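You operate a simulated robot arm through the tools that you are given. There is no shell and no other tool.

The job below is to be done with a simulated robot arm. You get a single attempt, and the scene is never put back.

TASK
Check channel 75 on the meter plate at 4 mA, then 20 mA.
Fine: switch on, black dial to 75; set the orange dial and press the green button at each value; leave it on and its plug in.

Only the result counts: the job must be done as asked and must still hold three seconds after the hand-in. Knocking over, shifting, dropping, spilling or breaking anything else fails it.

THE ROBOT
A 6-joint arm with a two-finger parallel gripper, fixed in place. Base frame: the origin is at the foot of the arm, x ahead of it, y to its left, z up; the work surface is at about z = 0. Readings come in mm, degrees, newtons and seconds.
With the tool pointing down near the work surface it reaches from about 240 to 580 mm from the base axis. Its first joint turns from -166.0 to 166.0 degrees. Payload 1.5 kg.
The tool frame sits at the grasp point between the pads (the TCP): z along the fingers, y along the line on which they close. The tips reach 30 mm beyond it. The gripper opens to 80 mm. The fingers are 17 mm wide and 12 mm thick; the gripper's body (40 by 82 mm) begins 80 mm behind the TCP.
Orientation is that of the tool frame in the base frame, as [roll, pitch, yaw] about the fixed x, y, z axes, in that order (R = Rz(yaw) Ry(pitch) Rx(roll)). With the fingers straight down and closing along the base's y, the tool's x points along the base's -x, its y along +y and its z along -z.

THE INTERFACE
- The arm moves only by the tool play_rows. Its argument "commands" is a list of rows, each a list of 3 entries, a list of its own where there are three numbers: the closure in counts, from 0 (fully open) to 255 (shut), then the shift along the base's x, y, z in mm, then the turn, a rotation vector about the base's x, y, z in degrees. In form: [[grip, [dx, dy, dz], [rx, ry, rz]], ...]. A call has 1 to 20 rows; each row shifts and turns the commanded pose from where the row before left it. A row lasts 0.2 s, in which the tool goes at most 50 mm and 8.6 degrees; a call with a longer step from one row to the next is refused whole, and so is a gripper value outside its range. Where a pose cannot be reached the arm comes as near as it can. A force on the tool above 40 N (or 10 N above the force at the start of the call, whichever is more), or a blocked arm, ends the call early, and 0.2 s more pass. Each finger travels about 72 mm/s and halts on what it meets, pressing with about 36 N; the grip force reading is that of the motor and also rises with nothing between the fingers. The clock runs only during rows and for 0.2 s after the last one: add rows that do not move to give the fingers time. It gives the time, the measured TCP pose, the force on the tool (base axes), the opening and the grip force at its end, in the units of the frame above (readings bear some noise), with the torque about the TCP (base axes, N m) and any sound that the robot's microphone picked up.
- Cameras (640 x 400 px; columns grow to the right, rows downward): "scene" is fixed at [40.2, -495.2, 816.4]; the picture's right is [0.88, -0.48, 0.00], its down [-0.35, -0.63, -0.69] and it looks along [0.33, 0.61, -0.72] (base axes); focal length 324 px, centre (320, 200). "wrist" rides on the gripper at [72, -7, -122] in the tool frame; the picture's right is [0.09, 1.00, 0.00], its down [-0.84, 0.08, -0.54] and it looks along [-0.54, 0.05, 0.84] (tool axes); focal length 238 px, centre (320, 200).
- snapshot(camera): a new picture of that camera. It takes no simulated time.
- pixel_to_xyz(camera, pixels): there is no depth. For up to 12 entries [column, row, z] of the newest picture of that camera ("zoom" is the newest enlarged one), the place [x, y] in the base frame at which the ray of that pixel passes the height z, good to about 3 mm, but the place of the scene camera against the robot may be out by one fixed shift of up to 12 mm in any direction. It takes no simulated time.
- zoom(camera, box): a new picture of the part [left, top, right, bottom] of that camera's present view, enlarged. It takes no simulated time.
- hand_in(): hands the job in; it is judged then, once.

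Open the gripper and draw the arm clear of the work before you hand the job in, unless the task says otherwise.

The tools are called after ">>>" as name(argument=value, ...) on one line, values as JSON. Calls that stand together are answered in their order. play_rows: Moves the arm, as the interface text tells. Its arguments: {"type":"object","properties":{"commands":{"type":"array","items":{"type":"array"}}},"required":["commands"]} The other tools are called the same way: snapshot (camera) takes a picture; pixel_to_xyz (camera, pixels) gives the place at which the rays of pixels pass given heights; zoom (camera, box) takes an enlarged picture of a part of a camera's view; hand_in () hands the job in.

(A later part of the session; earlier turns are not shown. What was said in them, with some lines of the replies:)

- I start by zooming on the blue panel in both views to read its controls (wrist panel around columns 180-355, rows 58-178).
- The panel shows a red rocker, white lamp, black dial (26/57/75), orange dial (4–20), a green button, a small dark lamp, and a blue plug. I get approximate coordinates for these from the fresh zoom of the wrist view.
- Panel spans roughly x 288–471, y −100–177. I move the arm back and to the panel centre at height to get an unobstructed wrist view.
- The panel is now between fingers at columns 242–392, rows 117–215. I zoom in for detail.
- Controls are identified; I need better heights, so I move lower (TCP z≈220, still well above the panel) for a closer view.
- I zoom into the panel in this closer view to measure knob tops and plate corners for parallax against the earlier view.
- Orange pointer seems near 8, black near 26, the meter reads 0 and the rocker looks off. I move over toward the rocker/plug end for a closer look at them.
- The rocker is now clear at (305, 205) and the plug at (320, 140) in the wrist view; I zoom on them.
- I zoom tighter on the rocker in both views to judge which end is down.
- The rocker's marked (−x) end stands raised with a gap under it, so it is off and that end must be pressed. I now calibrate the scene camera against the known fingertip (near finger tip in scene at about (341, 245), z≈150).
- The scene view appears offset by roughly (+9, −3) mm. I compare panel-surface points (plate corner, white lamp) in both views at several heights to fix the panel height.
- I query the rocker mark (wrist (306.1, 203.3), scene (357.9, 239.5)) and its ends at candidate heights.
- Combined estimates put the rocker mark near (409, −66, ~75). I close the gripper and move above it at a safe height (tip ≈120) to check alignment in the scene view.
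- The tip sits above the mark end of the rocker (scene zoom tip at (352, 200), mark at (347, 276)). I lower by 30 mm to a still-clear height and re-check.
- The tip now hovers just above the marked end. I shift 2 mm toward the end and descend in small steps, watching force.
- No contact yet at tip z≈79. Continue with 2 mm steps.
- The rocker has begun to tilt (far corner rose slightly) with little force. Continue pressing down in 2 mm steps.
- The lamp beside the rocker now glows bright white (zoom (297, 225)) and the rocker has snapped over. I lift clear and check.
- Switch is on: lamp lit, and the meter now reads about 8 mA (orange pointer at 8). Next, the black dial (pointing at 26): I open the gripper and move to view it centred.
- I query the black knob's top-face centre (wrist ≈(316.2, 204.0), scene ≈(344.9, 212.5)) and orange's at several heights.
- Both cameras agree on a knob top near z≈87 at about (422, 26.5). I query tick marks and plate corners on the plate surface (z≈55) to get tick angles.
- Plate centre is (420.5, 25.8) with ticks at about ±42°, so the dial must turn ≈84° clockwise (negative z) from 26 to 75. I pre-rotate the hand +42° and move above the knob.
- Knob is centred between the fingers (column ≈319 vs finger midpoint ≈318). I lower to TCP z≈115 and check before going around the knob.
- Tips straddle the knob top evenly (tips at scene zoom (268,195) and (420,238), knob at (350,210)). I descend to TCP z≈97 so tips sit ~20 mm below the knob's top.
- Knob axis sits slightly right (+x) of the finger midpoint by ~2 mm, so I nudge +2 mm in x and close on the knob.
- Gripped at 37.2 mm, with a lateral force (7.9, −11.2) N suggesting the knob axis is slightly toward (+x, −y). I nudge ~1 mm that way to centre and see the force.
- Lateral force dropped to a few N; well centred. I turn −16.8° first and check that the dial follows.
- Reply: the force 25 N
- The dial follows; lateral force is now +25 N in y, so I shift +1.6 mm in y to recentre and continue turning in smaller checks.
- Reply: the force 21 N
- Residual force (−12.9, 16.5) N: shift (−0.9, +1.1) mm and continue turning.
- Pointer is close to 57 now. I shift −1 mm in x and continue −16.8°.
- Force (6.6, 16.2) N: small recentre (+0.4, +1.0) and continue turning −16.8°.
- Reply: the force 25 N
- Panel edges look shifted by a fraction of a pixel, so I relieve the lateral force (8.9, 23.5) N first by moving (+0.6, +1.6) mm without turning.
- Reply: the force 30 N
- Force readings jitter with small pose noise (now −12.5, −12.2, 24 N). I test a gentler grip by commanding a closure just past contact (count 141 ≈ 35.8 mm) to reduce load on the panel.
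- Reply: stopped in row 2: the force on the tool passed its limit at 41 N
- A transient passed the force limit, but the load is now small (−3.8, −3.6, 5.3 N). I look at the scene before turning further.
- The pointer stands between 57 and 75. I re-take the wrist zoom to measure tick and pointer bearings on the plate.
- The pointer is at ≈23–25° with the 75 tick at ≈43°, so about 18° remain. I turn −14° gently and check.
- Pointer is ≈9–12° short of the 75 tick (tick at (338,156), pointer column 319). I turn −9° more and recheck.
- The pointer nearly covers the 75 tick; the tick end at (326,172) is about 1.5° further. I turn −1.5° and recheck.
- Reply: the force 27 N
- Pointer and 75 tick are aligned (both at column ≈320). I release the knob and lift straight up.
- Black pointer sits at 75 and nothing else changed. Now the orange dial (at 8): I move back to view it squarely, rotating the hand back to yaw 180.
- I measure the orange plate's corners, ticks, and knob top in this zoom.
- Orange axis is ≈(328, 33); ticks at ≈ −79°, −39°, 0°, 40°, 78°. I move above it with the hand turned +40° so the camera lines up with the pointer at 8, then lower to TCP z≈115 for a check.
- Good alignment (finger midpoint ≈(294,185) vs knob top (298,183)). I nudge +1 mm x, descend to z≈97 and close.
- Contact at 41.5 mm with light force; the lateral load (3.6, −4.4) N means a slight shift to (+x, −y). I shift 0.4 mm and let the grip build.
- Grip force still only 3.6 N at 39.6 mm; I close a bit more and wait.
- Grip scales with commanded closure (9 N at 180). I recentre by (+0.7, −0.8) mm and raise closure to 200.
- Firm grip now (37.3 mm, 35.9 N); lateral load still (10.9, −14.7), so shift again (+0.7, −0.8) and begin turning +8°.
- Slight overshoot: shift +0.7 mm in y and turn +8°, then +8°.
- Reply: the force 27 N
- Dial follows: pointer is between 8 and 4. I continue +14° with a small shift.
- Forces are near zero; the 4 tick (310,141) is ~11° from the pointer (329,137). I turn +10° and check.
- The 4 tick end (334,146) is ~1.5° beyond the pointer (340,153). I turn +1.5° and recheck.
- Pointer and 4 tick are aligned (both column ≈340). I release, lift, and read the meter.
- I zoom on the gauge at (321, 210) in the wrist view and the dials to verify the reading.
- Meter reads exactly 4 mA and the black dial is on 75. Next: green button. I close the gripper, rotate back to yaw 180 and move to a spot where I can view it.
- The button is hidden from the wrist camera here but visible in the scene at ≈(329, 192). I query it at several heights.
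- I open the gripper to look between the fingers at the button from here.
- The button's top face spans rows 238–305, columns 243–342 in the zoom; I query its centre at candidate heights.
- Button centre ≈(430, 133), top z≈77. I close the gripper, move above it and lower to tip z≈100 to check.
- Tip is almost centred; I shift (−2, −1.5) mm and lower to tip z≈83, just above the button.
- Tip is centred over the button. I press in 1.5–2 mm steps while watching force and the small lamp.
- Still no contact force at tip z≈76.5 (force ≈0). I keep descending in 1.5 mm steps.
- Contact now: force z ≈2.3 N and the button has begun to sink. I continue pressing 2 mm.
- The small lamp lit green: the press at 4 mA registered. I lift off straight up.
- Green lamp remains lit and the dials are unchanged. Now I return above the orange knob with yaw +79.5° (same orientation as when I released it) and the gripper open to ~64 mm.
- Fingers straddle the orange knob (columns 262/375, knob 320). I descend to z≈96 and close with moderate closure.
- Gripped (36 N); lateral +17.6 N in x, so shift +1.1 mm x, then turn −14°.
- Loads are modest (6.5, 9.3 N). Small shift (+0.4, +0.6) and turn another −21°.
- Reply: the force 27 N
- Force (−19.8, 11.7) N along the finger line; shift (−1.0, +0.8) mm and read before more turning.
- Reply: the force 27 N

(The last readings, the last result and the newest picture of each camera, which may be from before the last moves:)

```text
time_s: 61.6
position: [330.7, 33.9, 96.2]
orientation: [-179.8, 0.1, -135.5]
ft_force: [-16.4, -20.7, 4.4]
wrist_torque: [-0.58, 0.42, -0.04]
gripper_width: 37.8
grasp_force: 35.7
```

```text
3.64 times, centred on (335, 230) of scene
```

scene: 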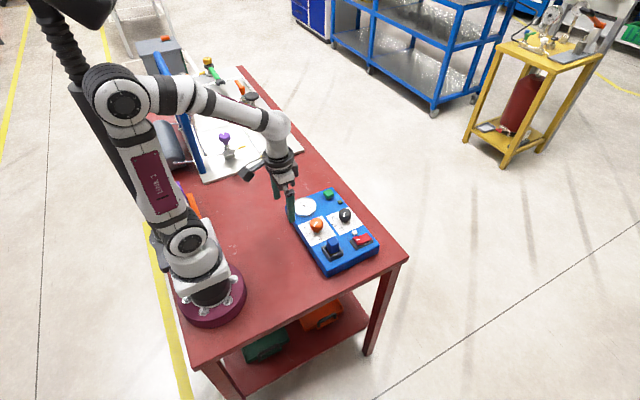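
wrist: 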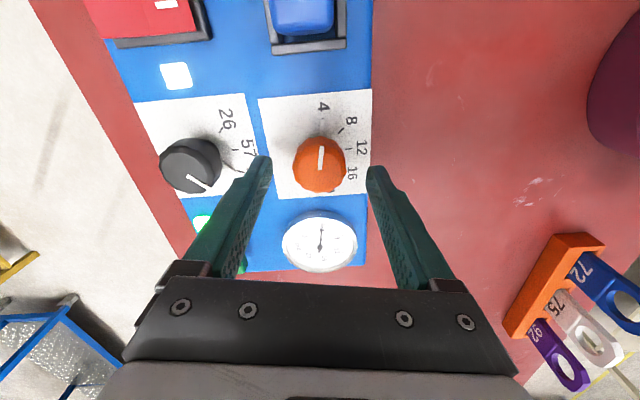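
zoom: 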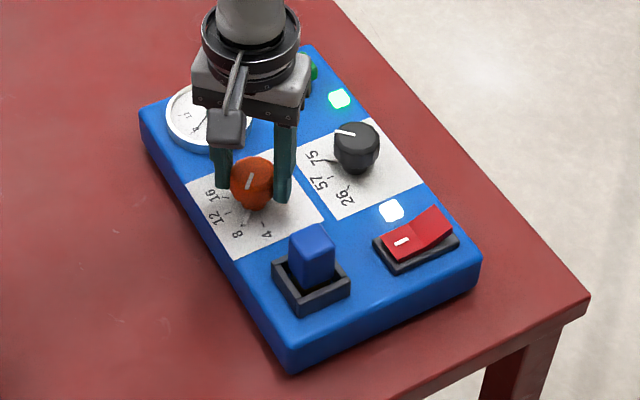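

Pointer is near 8. Relieve the (−16, −21) N side load with a (−0.7, −0.9) mm shift, then continue turning −14°.

>>> play_rows(commands=[[200, [-0.7, -0.9, 0], [0, 0, 0]], [200, [0, 0, 0], [0, 0, -7]], [200, [0, 0, 0], [0, 0, -7]], [200, [0, 0, 0], [0, 0, 0]]])

```text
time_s: 62.6
position: [331.5, 34.0, 96.5]
orientation: [-179.9, 0.2, -149.6]
ft_force: [4.7, -4.0, 0.0]
wrist_torque: [-0.05, -0.05, -0.06]
gripper_width: 37.3
grasp_force: 35.6
```

Loads are low now. I continue −21°.

>>> play_rows(commands=[[200, [0, 0, 0], [0, 0, -7]], [200, [0, 0, 0], [0, 0, -7]], [200, [0, 0, 0], [0, 0, -7]], [200, [0, 0, 0], [0, 0, 0]]])

```text
time_s: 63.6
position: [330.2, 34.6, 96.2]
orientation: [-179.9, 0.1, -170.7]
ft_force: [-1.6, 30.1, 0.2]
wrist_torque: [0.73, 0.38, 0.02]
gripper_width: 37.3
grasp_force: 35.4
```

Force +30 N in y; I shift +1.6 mm in y and read.

>>> play_rows(commands=[[200, [0, 0.8, 0], [0, 0, 0]], [200, [0, 0.8, 0], [0, 0, 0]]])

```text
time_s: 64.2
position: [330.1, 34.9, 97.6]
orientation: [-179.9, 0.1, -170.5]
ft_force: [1.6, 2.0, 5.2]
wrist_torque: [-0.04, 0.42, -0.01]
gripper_width: 37.6
grasp_force: 36.0
```

Load relieved. I continue −14° and check the wrist picture.

>>> play_rows(commands=[[200, [0, 0.2, 0], [0, 0, -7]], [200, [0, 0.2, 0], [0, 0, -7]], [200, [0, 0, 0], [0, 0, 0]]])

>>> zoom(camera="wrist", box=[240, 80, 400, 220])

```text
time_s: 65.0
position: [330.2, 34.3, 95.3]
orientation: [-180.0, 0.1, 175.5]
ft_force: [1.2, -25.0, 23.9]
wrist_torque: [-0.77, -0.1, -0.03]
gripper_width: 37.5
grasp_force: 36.0
```

```text
2.86 times, centred on (320, 150) of wrist
```

zoom: 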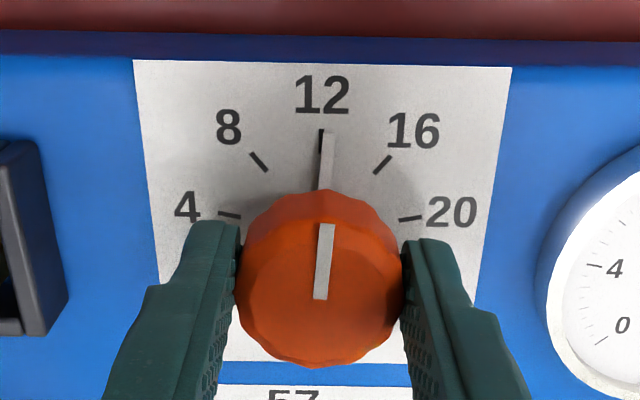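

Pointer is just past 12. Side load −25 N in y: shift −1.0 mm and continue.

>>> play_rows(commands=[[200, [0, -1.1, 0], [0, 0, 0]], [200, [0, 0, 0], [0, 0, 0]]])

```text
time_s: 65.6
position: [330.6, 34.9, 95.6]
orientation: [179.9, 0.2, 175.5]
ft_force: [1.1, 1.9, 26.2]
wrist_torque: [0.04, -0.08, 0.0]
gripper_width: 37.5
grasp_force: 36.4
```

Vertical load of 26 N through the friction grip: raise 1 mm to relieve, then turn −14°.

>>> play_rows(commands=[[200, [0, 0, 1.2], [0, 0, 0]], [200, [0, 0, 0], [0, 0, -7]], [200, [0, 0, 0], [0, 0, -7]], [200, [0, 0, 0], [0, 0, 0]]])

```text
time_s: 66.6
position: [329.8, 34.2, 97.2]
orientation: [-179.7, -0.1, 161.4]
ft_force: [5.5, 6.9, 0.1]
wrist_torque: [0.13, -0.04, 0.0]
gripper_width: 37.3
grasp_force: 36.6
```

Loads are low again. I continue −21°.

>>> play_rows(commands=[[200, [0.2, 0.3, 0], [0, 0, -7]], [200, [0, 0, 0], [0, 0, -7]], [200, [0, 0, 0], [0, 0, -7]], [200, [0, 0, 0], [0, 0, 0]]])

>>> zoom(camera="wrist", box=[240, 80, 400, 220])

```text
time_s: 67.6
position: [329.4, 34.6, 96.6]
orientation: [-179.8, -0.1, 140.5]
ft_force: [-13.0, 15.4, -0.1]
wrist_torque: [0.34, 0.33, -0.02]
gripper_width: 37.4
grasp_force: 36.1
```

```text
2.86 times, centred on (320, 150) of wrist
```

zoom: 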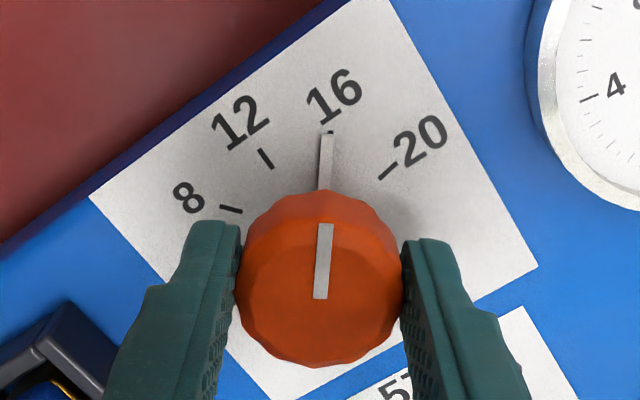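

Pointer is at 16, so ≈40° remain. I shift (−0.6, +0.7) mm to unload and turn −14°.

>>> play_rows(commands=[[200, [-0.6, 0.7, 0], [0, 0, 0]], [200, [0, 0, 0], [0, 0, -7]], [200, [0, 0, 0], [0, 0, -7]], [200, [0, 0, 0], [0, 0, 0]]])

```text
time_s: 68.6
position: [330.0, 34.7, 97.5]
orientation: [-179.8, 0.2, 126.4]
ft_force: [-3.9, -5.0, 0.0]
wrist_torque: [-0.37, -0.17, -0.06]
gripper_width: 37.5
grasp_force: 35.7
```

Loads are low. Turn another −14°.

>>> play_rows(commands=[[200, [0, 0, 0], [0, 0, -7]], [200, [0, 0, 0], [0, 0, -7]], [200, [0, 0, 0], [0, 0, 0]]])

>>> zoom(camera="wrist", box=[240, 80, 400, 220])

```text
time_s: 69.4
position: [329.3, 35.8, 97.4]
orientation: [179.9, 0.1, 112.5]
ft_force: [7.0, -7.0, 0.0]
wrist_torque: [-0.19, -0.17, 0.01]
gripper_width: 37.6
grasp_force: 35.3
```

```text
2.86 times, centred on (320, 150) of wrist
```

zoom: 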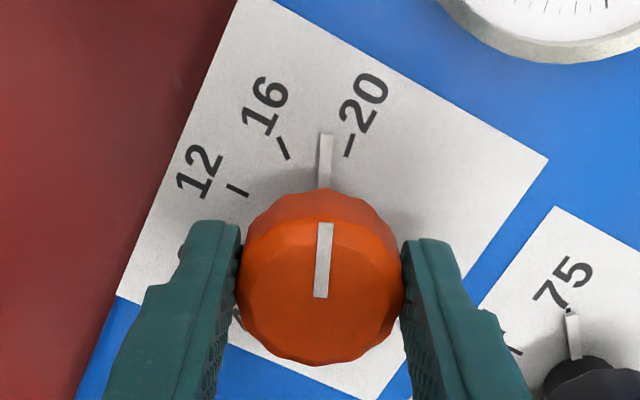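

The 20 tick (350,145) is ≈12° beyond the pointer (326,138). Turn −10.5° and check closely.

>>> play_rows(commands=[[200, [0.2, -0.2, 0], [0, 0, -5.5]], [200, [0, 0, 0], [0, 0, -5]], [200, [0, 0, 0], [0, 0, 0]]])

>>> zoom(camera="wrist", box=[280, 100, 360, 170])

```text
time_s: 70.2
position: [330.3, 34.9, 98.0]
orientation: [180.0, 0.1, 102.1]
ft_force: [10.3, -12.3, 0.2]
wrist_torque: [-0.32, -0.24, -0.01]
gripper_width: 37.5
grasp_force: 36.4
```

```text
5.71 times, centred on (320, 135) of wrist
```

zoom: 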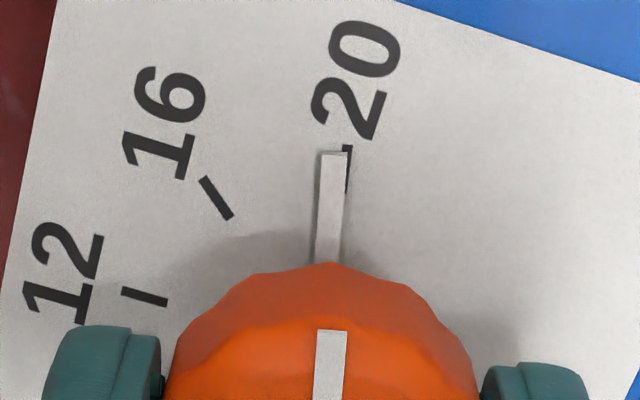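

The tick end at (347,147) is ≈2.8° beyond the pointer end (334,154). Turn −2.8° and recheck.

>>> play_rows(commands=[[200, [0.3, -0.4, 0], [0, 0, -2.8]], [200, [0, 0, 0], [0, 0, 0]]])

>>> zoom(camera="wrist", box=[280, 100, 360, 170])

```text
time_s: 70.8
position: [330.7, 35.1, 97.1]
orientation: [-179.9, 0.1, 99.2]
ft_force: [8.1, 3.3, -0.2]
wrist_torque: [-0.2, -0.26, -0.03]
gripper_width: 37.3
grasp_force: 36.1
```

```text
5.71 times, centred on (320, 135) of wrist
```

zoom: 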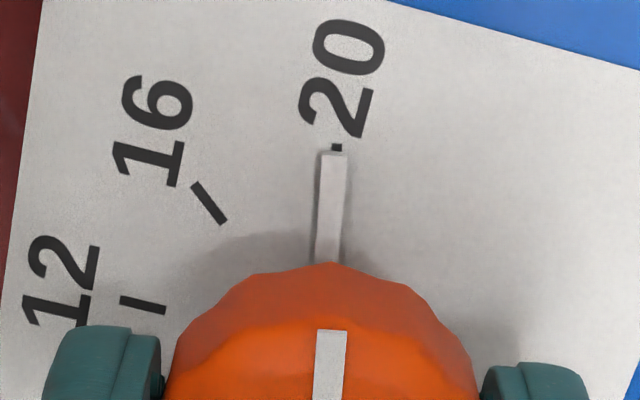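

Pointer and 20 tick are aligned (336 vs 335). I release, lift and read the meter.

>>> play_rows(commands=[[130, [0, 0, 0], [0, 0, 0]], [90, [0, 0, 0], [0, 0, 0]], [50, [0, 0, 0], [0, 0, 0]], [50, [0, 0, 0], [0, 0, 0]], [50, [0, 0, 10], [0, 0, 0]], [50, [0, 0, 20], [0, 0, 0]], [50, [0, 0, 25], [0, 0, 0]], [50, [0, 0, 23], [0, 0, 0]], [50, [0, 0, 0], [0, 0, 0]]])

>>> snapshot(camera="wrist")

>>> zoom(camera="scene", box=[270, 175, 400, 285])

```text
time_s: 72.8
position: [330.6, 35.9, 174.6]
orientation: [-179.8, -0.1, 99.2]
ft_force: [0.3, 0.3, 0.3]
wrist_torque: [-0.02, 0.01, 0.0]
gripper_width: 64.1
grasp_force: 0.1
```

```text
taken
```

wrist: 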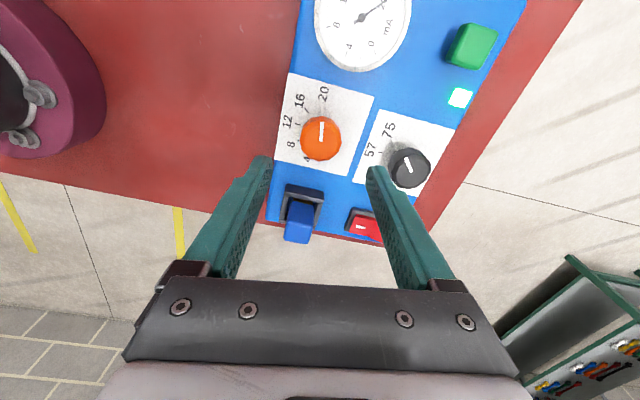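

```text
3.64 times, centred on (335, 230) of scene
```

zoom: 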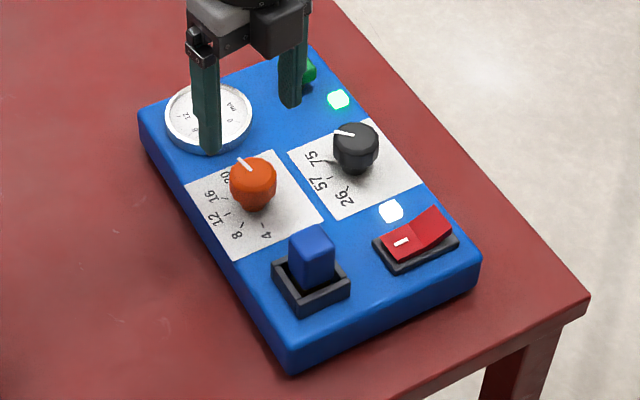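

The dial shows 20. I rotate back to yaw 180, close the gripper, and move to where the gauge is visible before pressing the button.

>>> play_rows(commands=[[150, [2, 9.9, 0], [0, 0, 8.08]], [255, [2, 9.9, 0], [0, 0, 8.08]], [255, [2, 9.9, 0], [0, 0, 8.08]], [255, [2, 9.9, 0], [0, 0, 8.08]], [255, [2, 9.9, 0], [0, 0, 8.08]], [255, [2, 9.9, 0], [0, 0, 8.08]], [255, [2, 9.9, 0], [0, 0, 8.08]], [255, [2, 9.9, 0], [0, 0, 8.08]], [255, [2, 9.9, 0], [0, 0, 8.08]], [255, [2, 9.9, 0], [0, 0, 8.08]], [255, [0, 0, 0], [0, 0, 0]], [255, [0, 0, 0], [0, 0, 0]]])

>>> snapshot(camera="wrist")

>>> zoom(camera="wrist", box=[160, 30, 370, 180])

```text
time_s: 75.4
position: [349.7, 132.8, 176.0]
orientation: [-179.9, 0.0, -179.9]
ft_force: [0.3, 0.4, -0.9]
wrist_torque: [0.01, 0.02, 0.02]
gripper_width: 0.0
grasp_force: 21.3
```

```text
taken
```

wrist: 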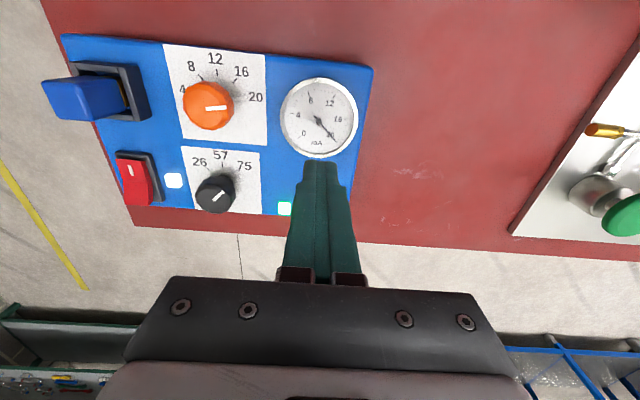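

```text
2.67 times, centred on (265, 105) of wrist
```

zoom: 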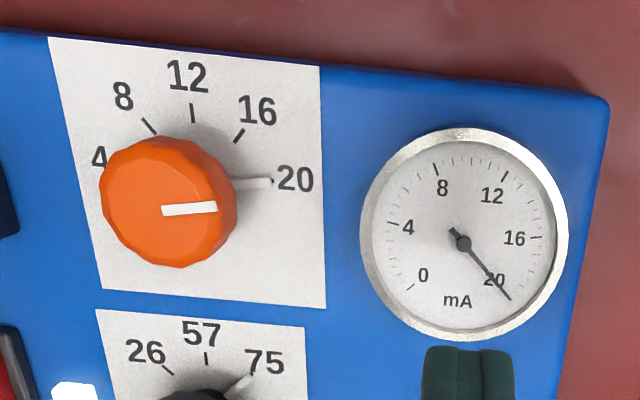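

The meter needle is at about 20; I zoom tighter to confirm.

>>> zoom(camera="wrist", box=[275, 72, 363, 162])

>>> zoom(camera="scene", box=[285, 190, 325, 225])

```text
4.44 times, centred on (319, 117) of wrist
```

zoom: 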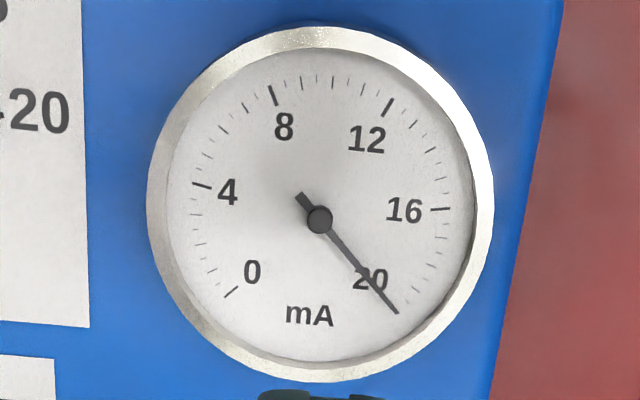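

```text
11.43 times, centred on (305, 208) of scene
```

zoom: 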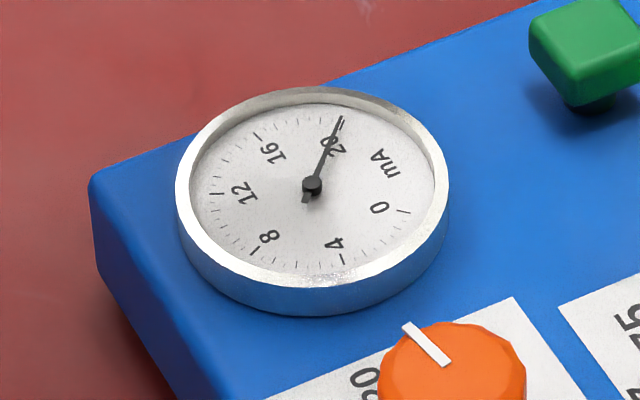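

Needle is on 20. Now move above the green button and lower to just above contact (earlier contact at TCP z≈105).

>>> play_rows(commands=[[255, [27, 0.3, 0], [0, 0, 0]], [255, [27, 0.3, 0], [0, 0, 0]], [255, [25.5, 0.5, 0], [0, 0, 0]], [255, [0, 0, -20], [0, 0, 0]], [255, [0, 0, -20], [0, 0, 0]], [255, [0, 0, -15], [0, 0, 0]], [255, [0, 0, -7], [0, 0, 0]], [255, [0, 0, 0], [0, 0, 0]], [255, [0, 0, 0], [0, 0, 0]]])

>>> zoom(camera="scene", box=[305, 170, 355, 215])

```text
time_s: 77.4
position: [429.7, 136.8, 111.9]
orientation: [-179.9, 0.1, 180.0]
ft_force: [0.0, 0.1, 0.2]
wrist_torque: [0.01, 0.0, -0.02]
gripper_width: 0.0
grasp_force: 21.0
```

```text
8.89 times, centred on (330, 192) of scene
```

zoom: 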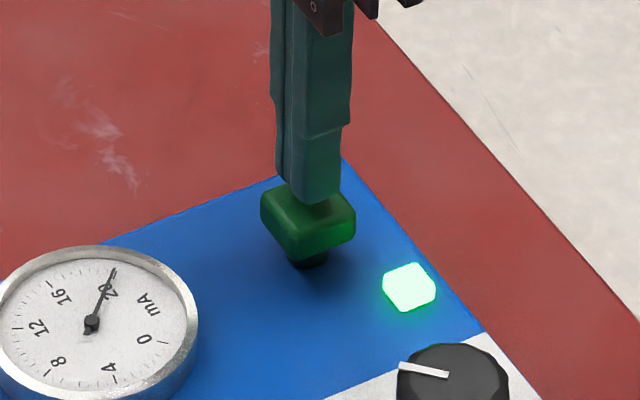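

Aligned over the button. I press down in steps to the same depth as before, plus a little.

>>> play_rows(commands=[[255, [0, 0, -2], [0, 0, 0]], [255, [0, 0, -2], [0, 0, 0]], [255, [0, 0, -2], [0, 0, 0]], [255, [0, 0, -1.5], [0, 0, 0]], [255, [0, 0, -1], [0, 0, 0]]])

>>> zoom(camera="scene", box=[305, 170, 355, 215])

```text
time_s: 78.6
position: [429.3, 134.6, 104.1]
orientation: [-179.9, 0.1, 180.0]
ft_force: [1.1, -0.4, 2.2]
wrist_torque: [-0.01, -0.03, -0.04]
gripper_width: 0.0
grasp_force: 21.1
```

```text
8.89 times, centred on (330, 192) of scene
```

zoom: 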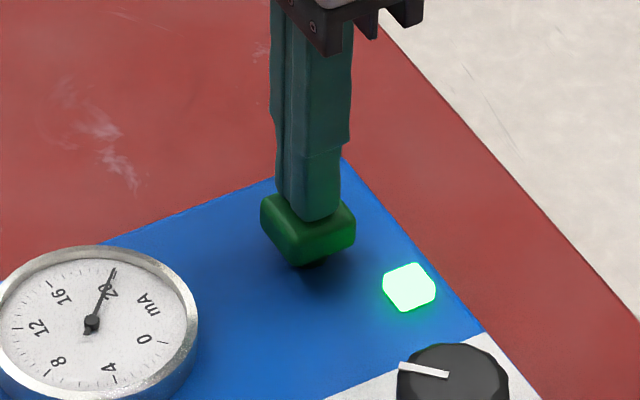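

Contact made (2.2 N). I press further 1 mm at a time past the earlier trigger depth.

>>> play_rows(commands=[[255, [0, 0, -1], [0, 0, 0]], [255, [0, 0, -1], [0, 0, 0]]])

>>> zoom(camera="scene", box=[305, 170, 355, 215])

```text
time_s: 79.2
position: [428.9, 135.5, 102.8]
orientation: [-179.9, 0.1, -180.0]
ft_force: [0.5, -1.2, 2.6]
wrist_torque: [-0.03, 0.04, -0.01]
gripper_width: 0.0
grasp_force: 21.0
```

```text
8.89 times, centred on (330, 192) of scene
```

zoom: 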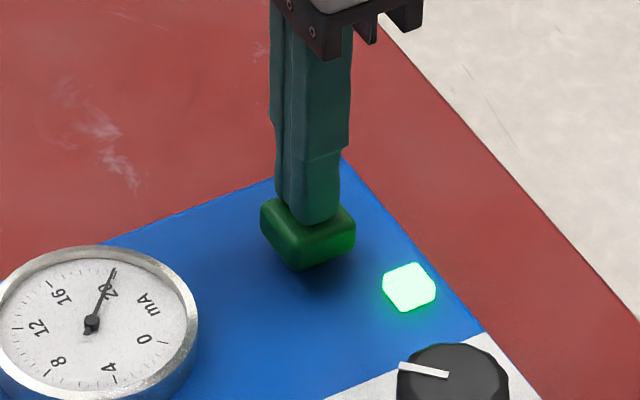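

The button is at about the earlier trigger depth (bottom corner (300,270)). I press on to the end of travel to be sure, watching force.

>>> play_rows(commands=[[255, [0, 0, -1], [0, 0, 0]], [255, [0, 0, -1], [0, 0, 0]], [255, [0, 0, 0], [0, 0, 0]]])

>>> zoom(camera="scene", box=[305, 170, 355, 215])

```text
time_s: 80.0
position: [429.7, 134.9, 99.8]
orientation: [-179.9, 0.1, 180.0]
ft_force: [-1.2, 0.3, 2.2]
wrist_torque: [0.04, 0.07, 0.02]
gripper_width: 0.0
grasp_force: 21.1
heard: click
```

```text
8.89 times, centred on (330, 192) of scene
```

zoom: 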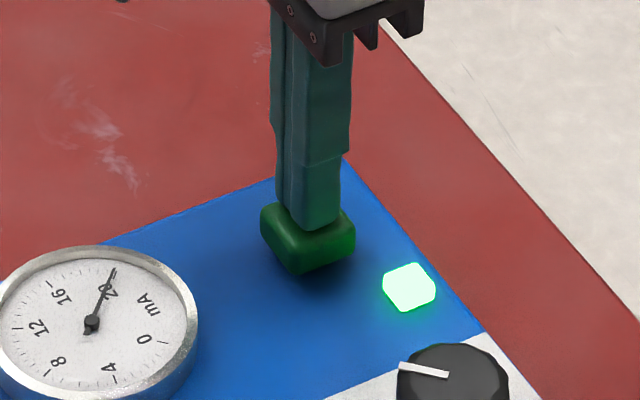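

A click was heard and the lamp is still lit. I lift off the button and inspect the panel.

>>> play_rows(commands=[[255, [0, 0, 4], [0, 0, 0]], [255, [0, 0, 15], [0, 0, 0]], [255, [0, 0, 25], [0, 0, 0]], [255, [0, 0, 30], [0, 0, 0]], [255, [0, 0, 0], [0, 0, 0]]])

>>> zoom(camera="scene", box=[270, 175, 400, 285])

>>> zoom(camera="wrist", box=[100, 0, 400, 200])

```text
time_s: 81.2
position: [429.9, 134.6, 176.5]
orientation: [-179.9, 0.0, 180.0]
ft_force: [0.0, 0.1, -1.0]
wrist_torque: [0.04, 0.02, 0.02]
gripper_width: 0.2
grasp_force: 21.0
```

```text
3.64 times, centred on (335, 230) of scene
```

zoom: 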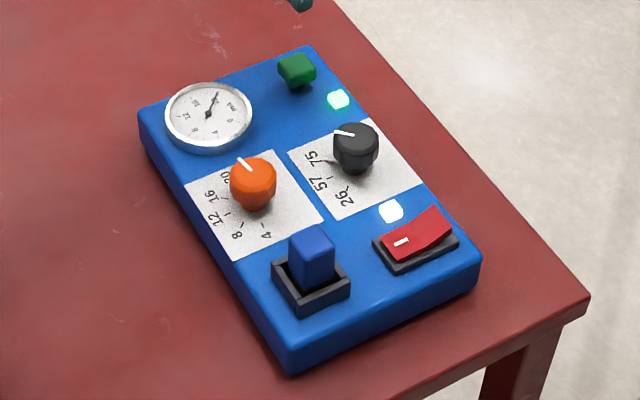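

```text
2.00 times, centred on (250, 100) of wrist
```

zoom: 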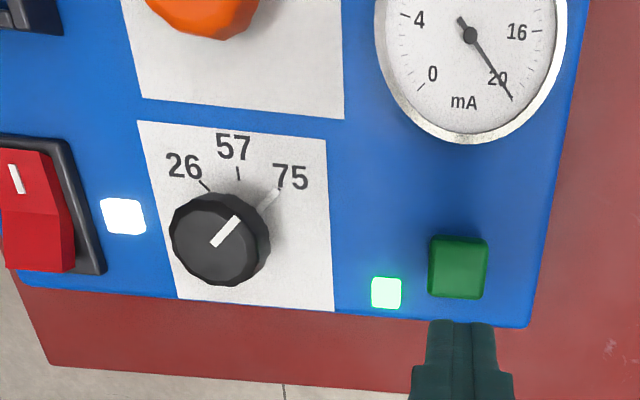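

Everything reads right: power lamp on, black at 75, orange and meter at 20, button lamp lit, plug seated, panel in place. I open the gripper and withdraw up and away.

>>> play_rows(commands=[[255, [0, 0, 30], [0, 0, 0]], [255, [0, 0, 30], [0, 0, 0]], [200, [0, 0, 30], [0, 0, 0]], [100, [-20, 0, 30], [0, 0, 0]], [0, [-25, 0, 30], [0, 0, 0]], [0, [-30, 0, 20], [0, 0, 0]], [0, [-28, 0, 8], [0, 0, 0]], [0, [0, 0, 0], [0, 0, 0]], [0, [0, 0, 0], [0, 0, 0]]])

>>> snapshot(camera="scene")

>>> zoom(camera="wrist", box=[170, 50, 370, 190])

```text
time_s: 83.2
position: [327.7, 134.1, 353.5]
orientation: [-179.9, 0.0, 180.0]
ft_force: [0.4, -1.1, -0.2]
wrist_torque: [0.04, 0.0, 0.03]
gripper_width: 79.8
grasp_force: 0.0
```

```text
taken
```

scene: 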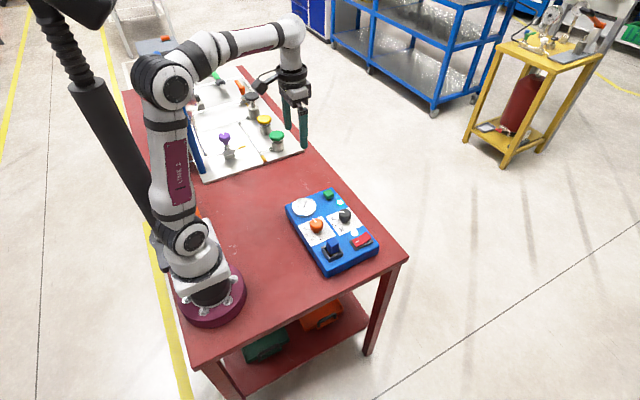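

```text
2.86 times, centred on (270, 120) of wrist
```

zoom: 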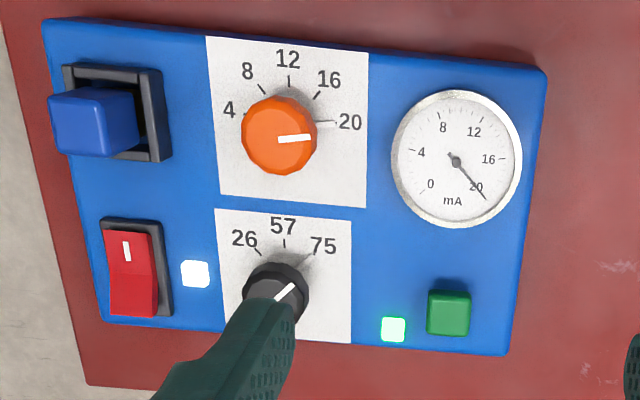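

The arm is clear with the gripper open. The panel shows both lamps on, black dial at 75, orange dial and meter at 20 mA, and the plug in, so I hand in.

>>> hand_in()

```text
The job is handed in.
```

I checked channel 75 at 4 mA and then at 20 mA, and handed the job in. I haven't seen the result of the judging.

- **Set-up:** I switched the meter plate on, its lamp lit, and I turned the black dial from 26 to 75.
- **4 mA check:** I turned the orange dial to 4 and the meter read 4. When I pressed the green button, the small lamp beside it lit and stayed lit.
- **20 mA check:** I turned the orange dial to 20 and the meter read about 20. I pressed the green button again and heard a click.
- **How it was left:** The plate is on with its plug in. The gripper is open and the arm is drawn clear.

**First press:** I heard no click at 4 mA, so the lamp lighting is my only sign that it registered. That press stopped about where the second one had not yet clicked. I didn't repeat it, because an extra press could have spoiled the 4-then-20 order.

**Panel position:** Turning the dials put some side force on the panel, and one step briefly passed the 40 N limit. From the pictures the panel moved about 1 mm at most.
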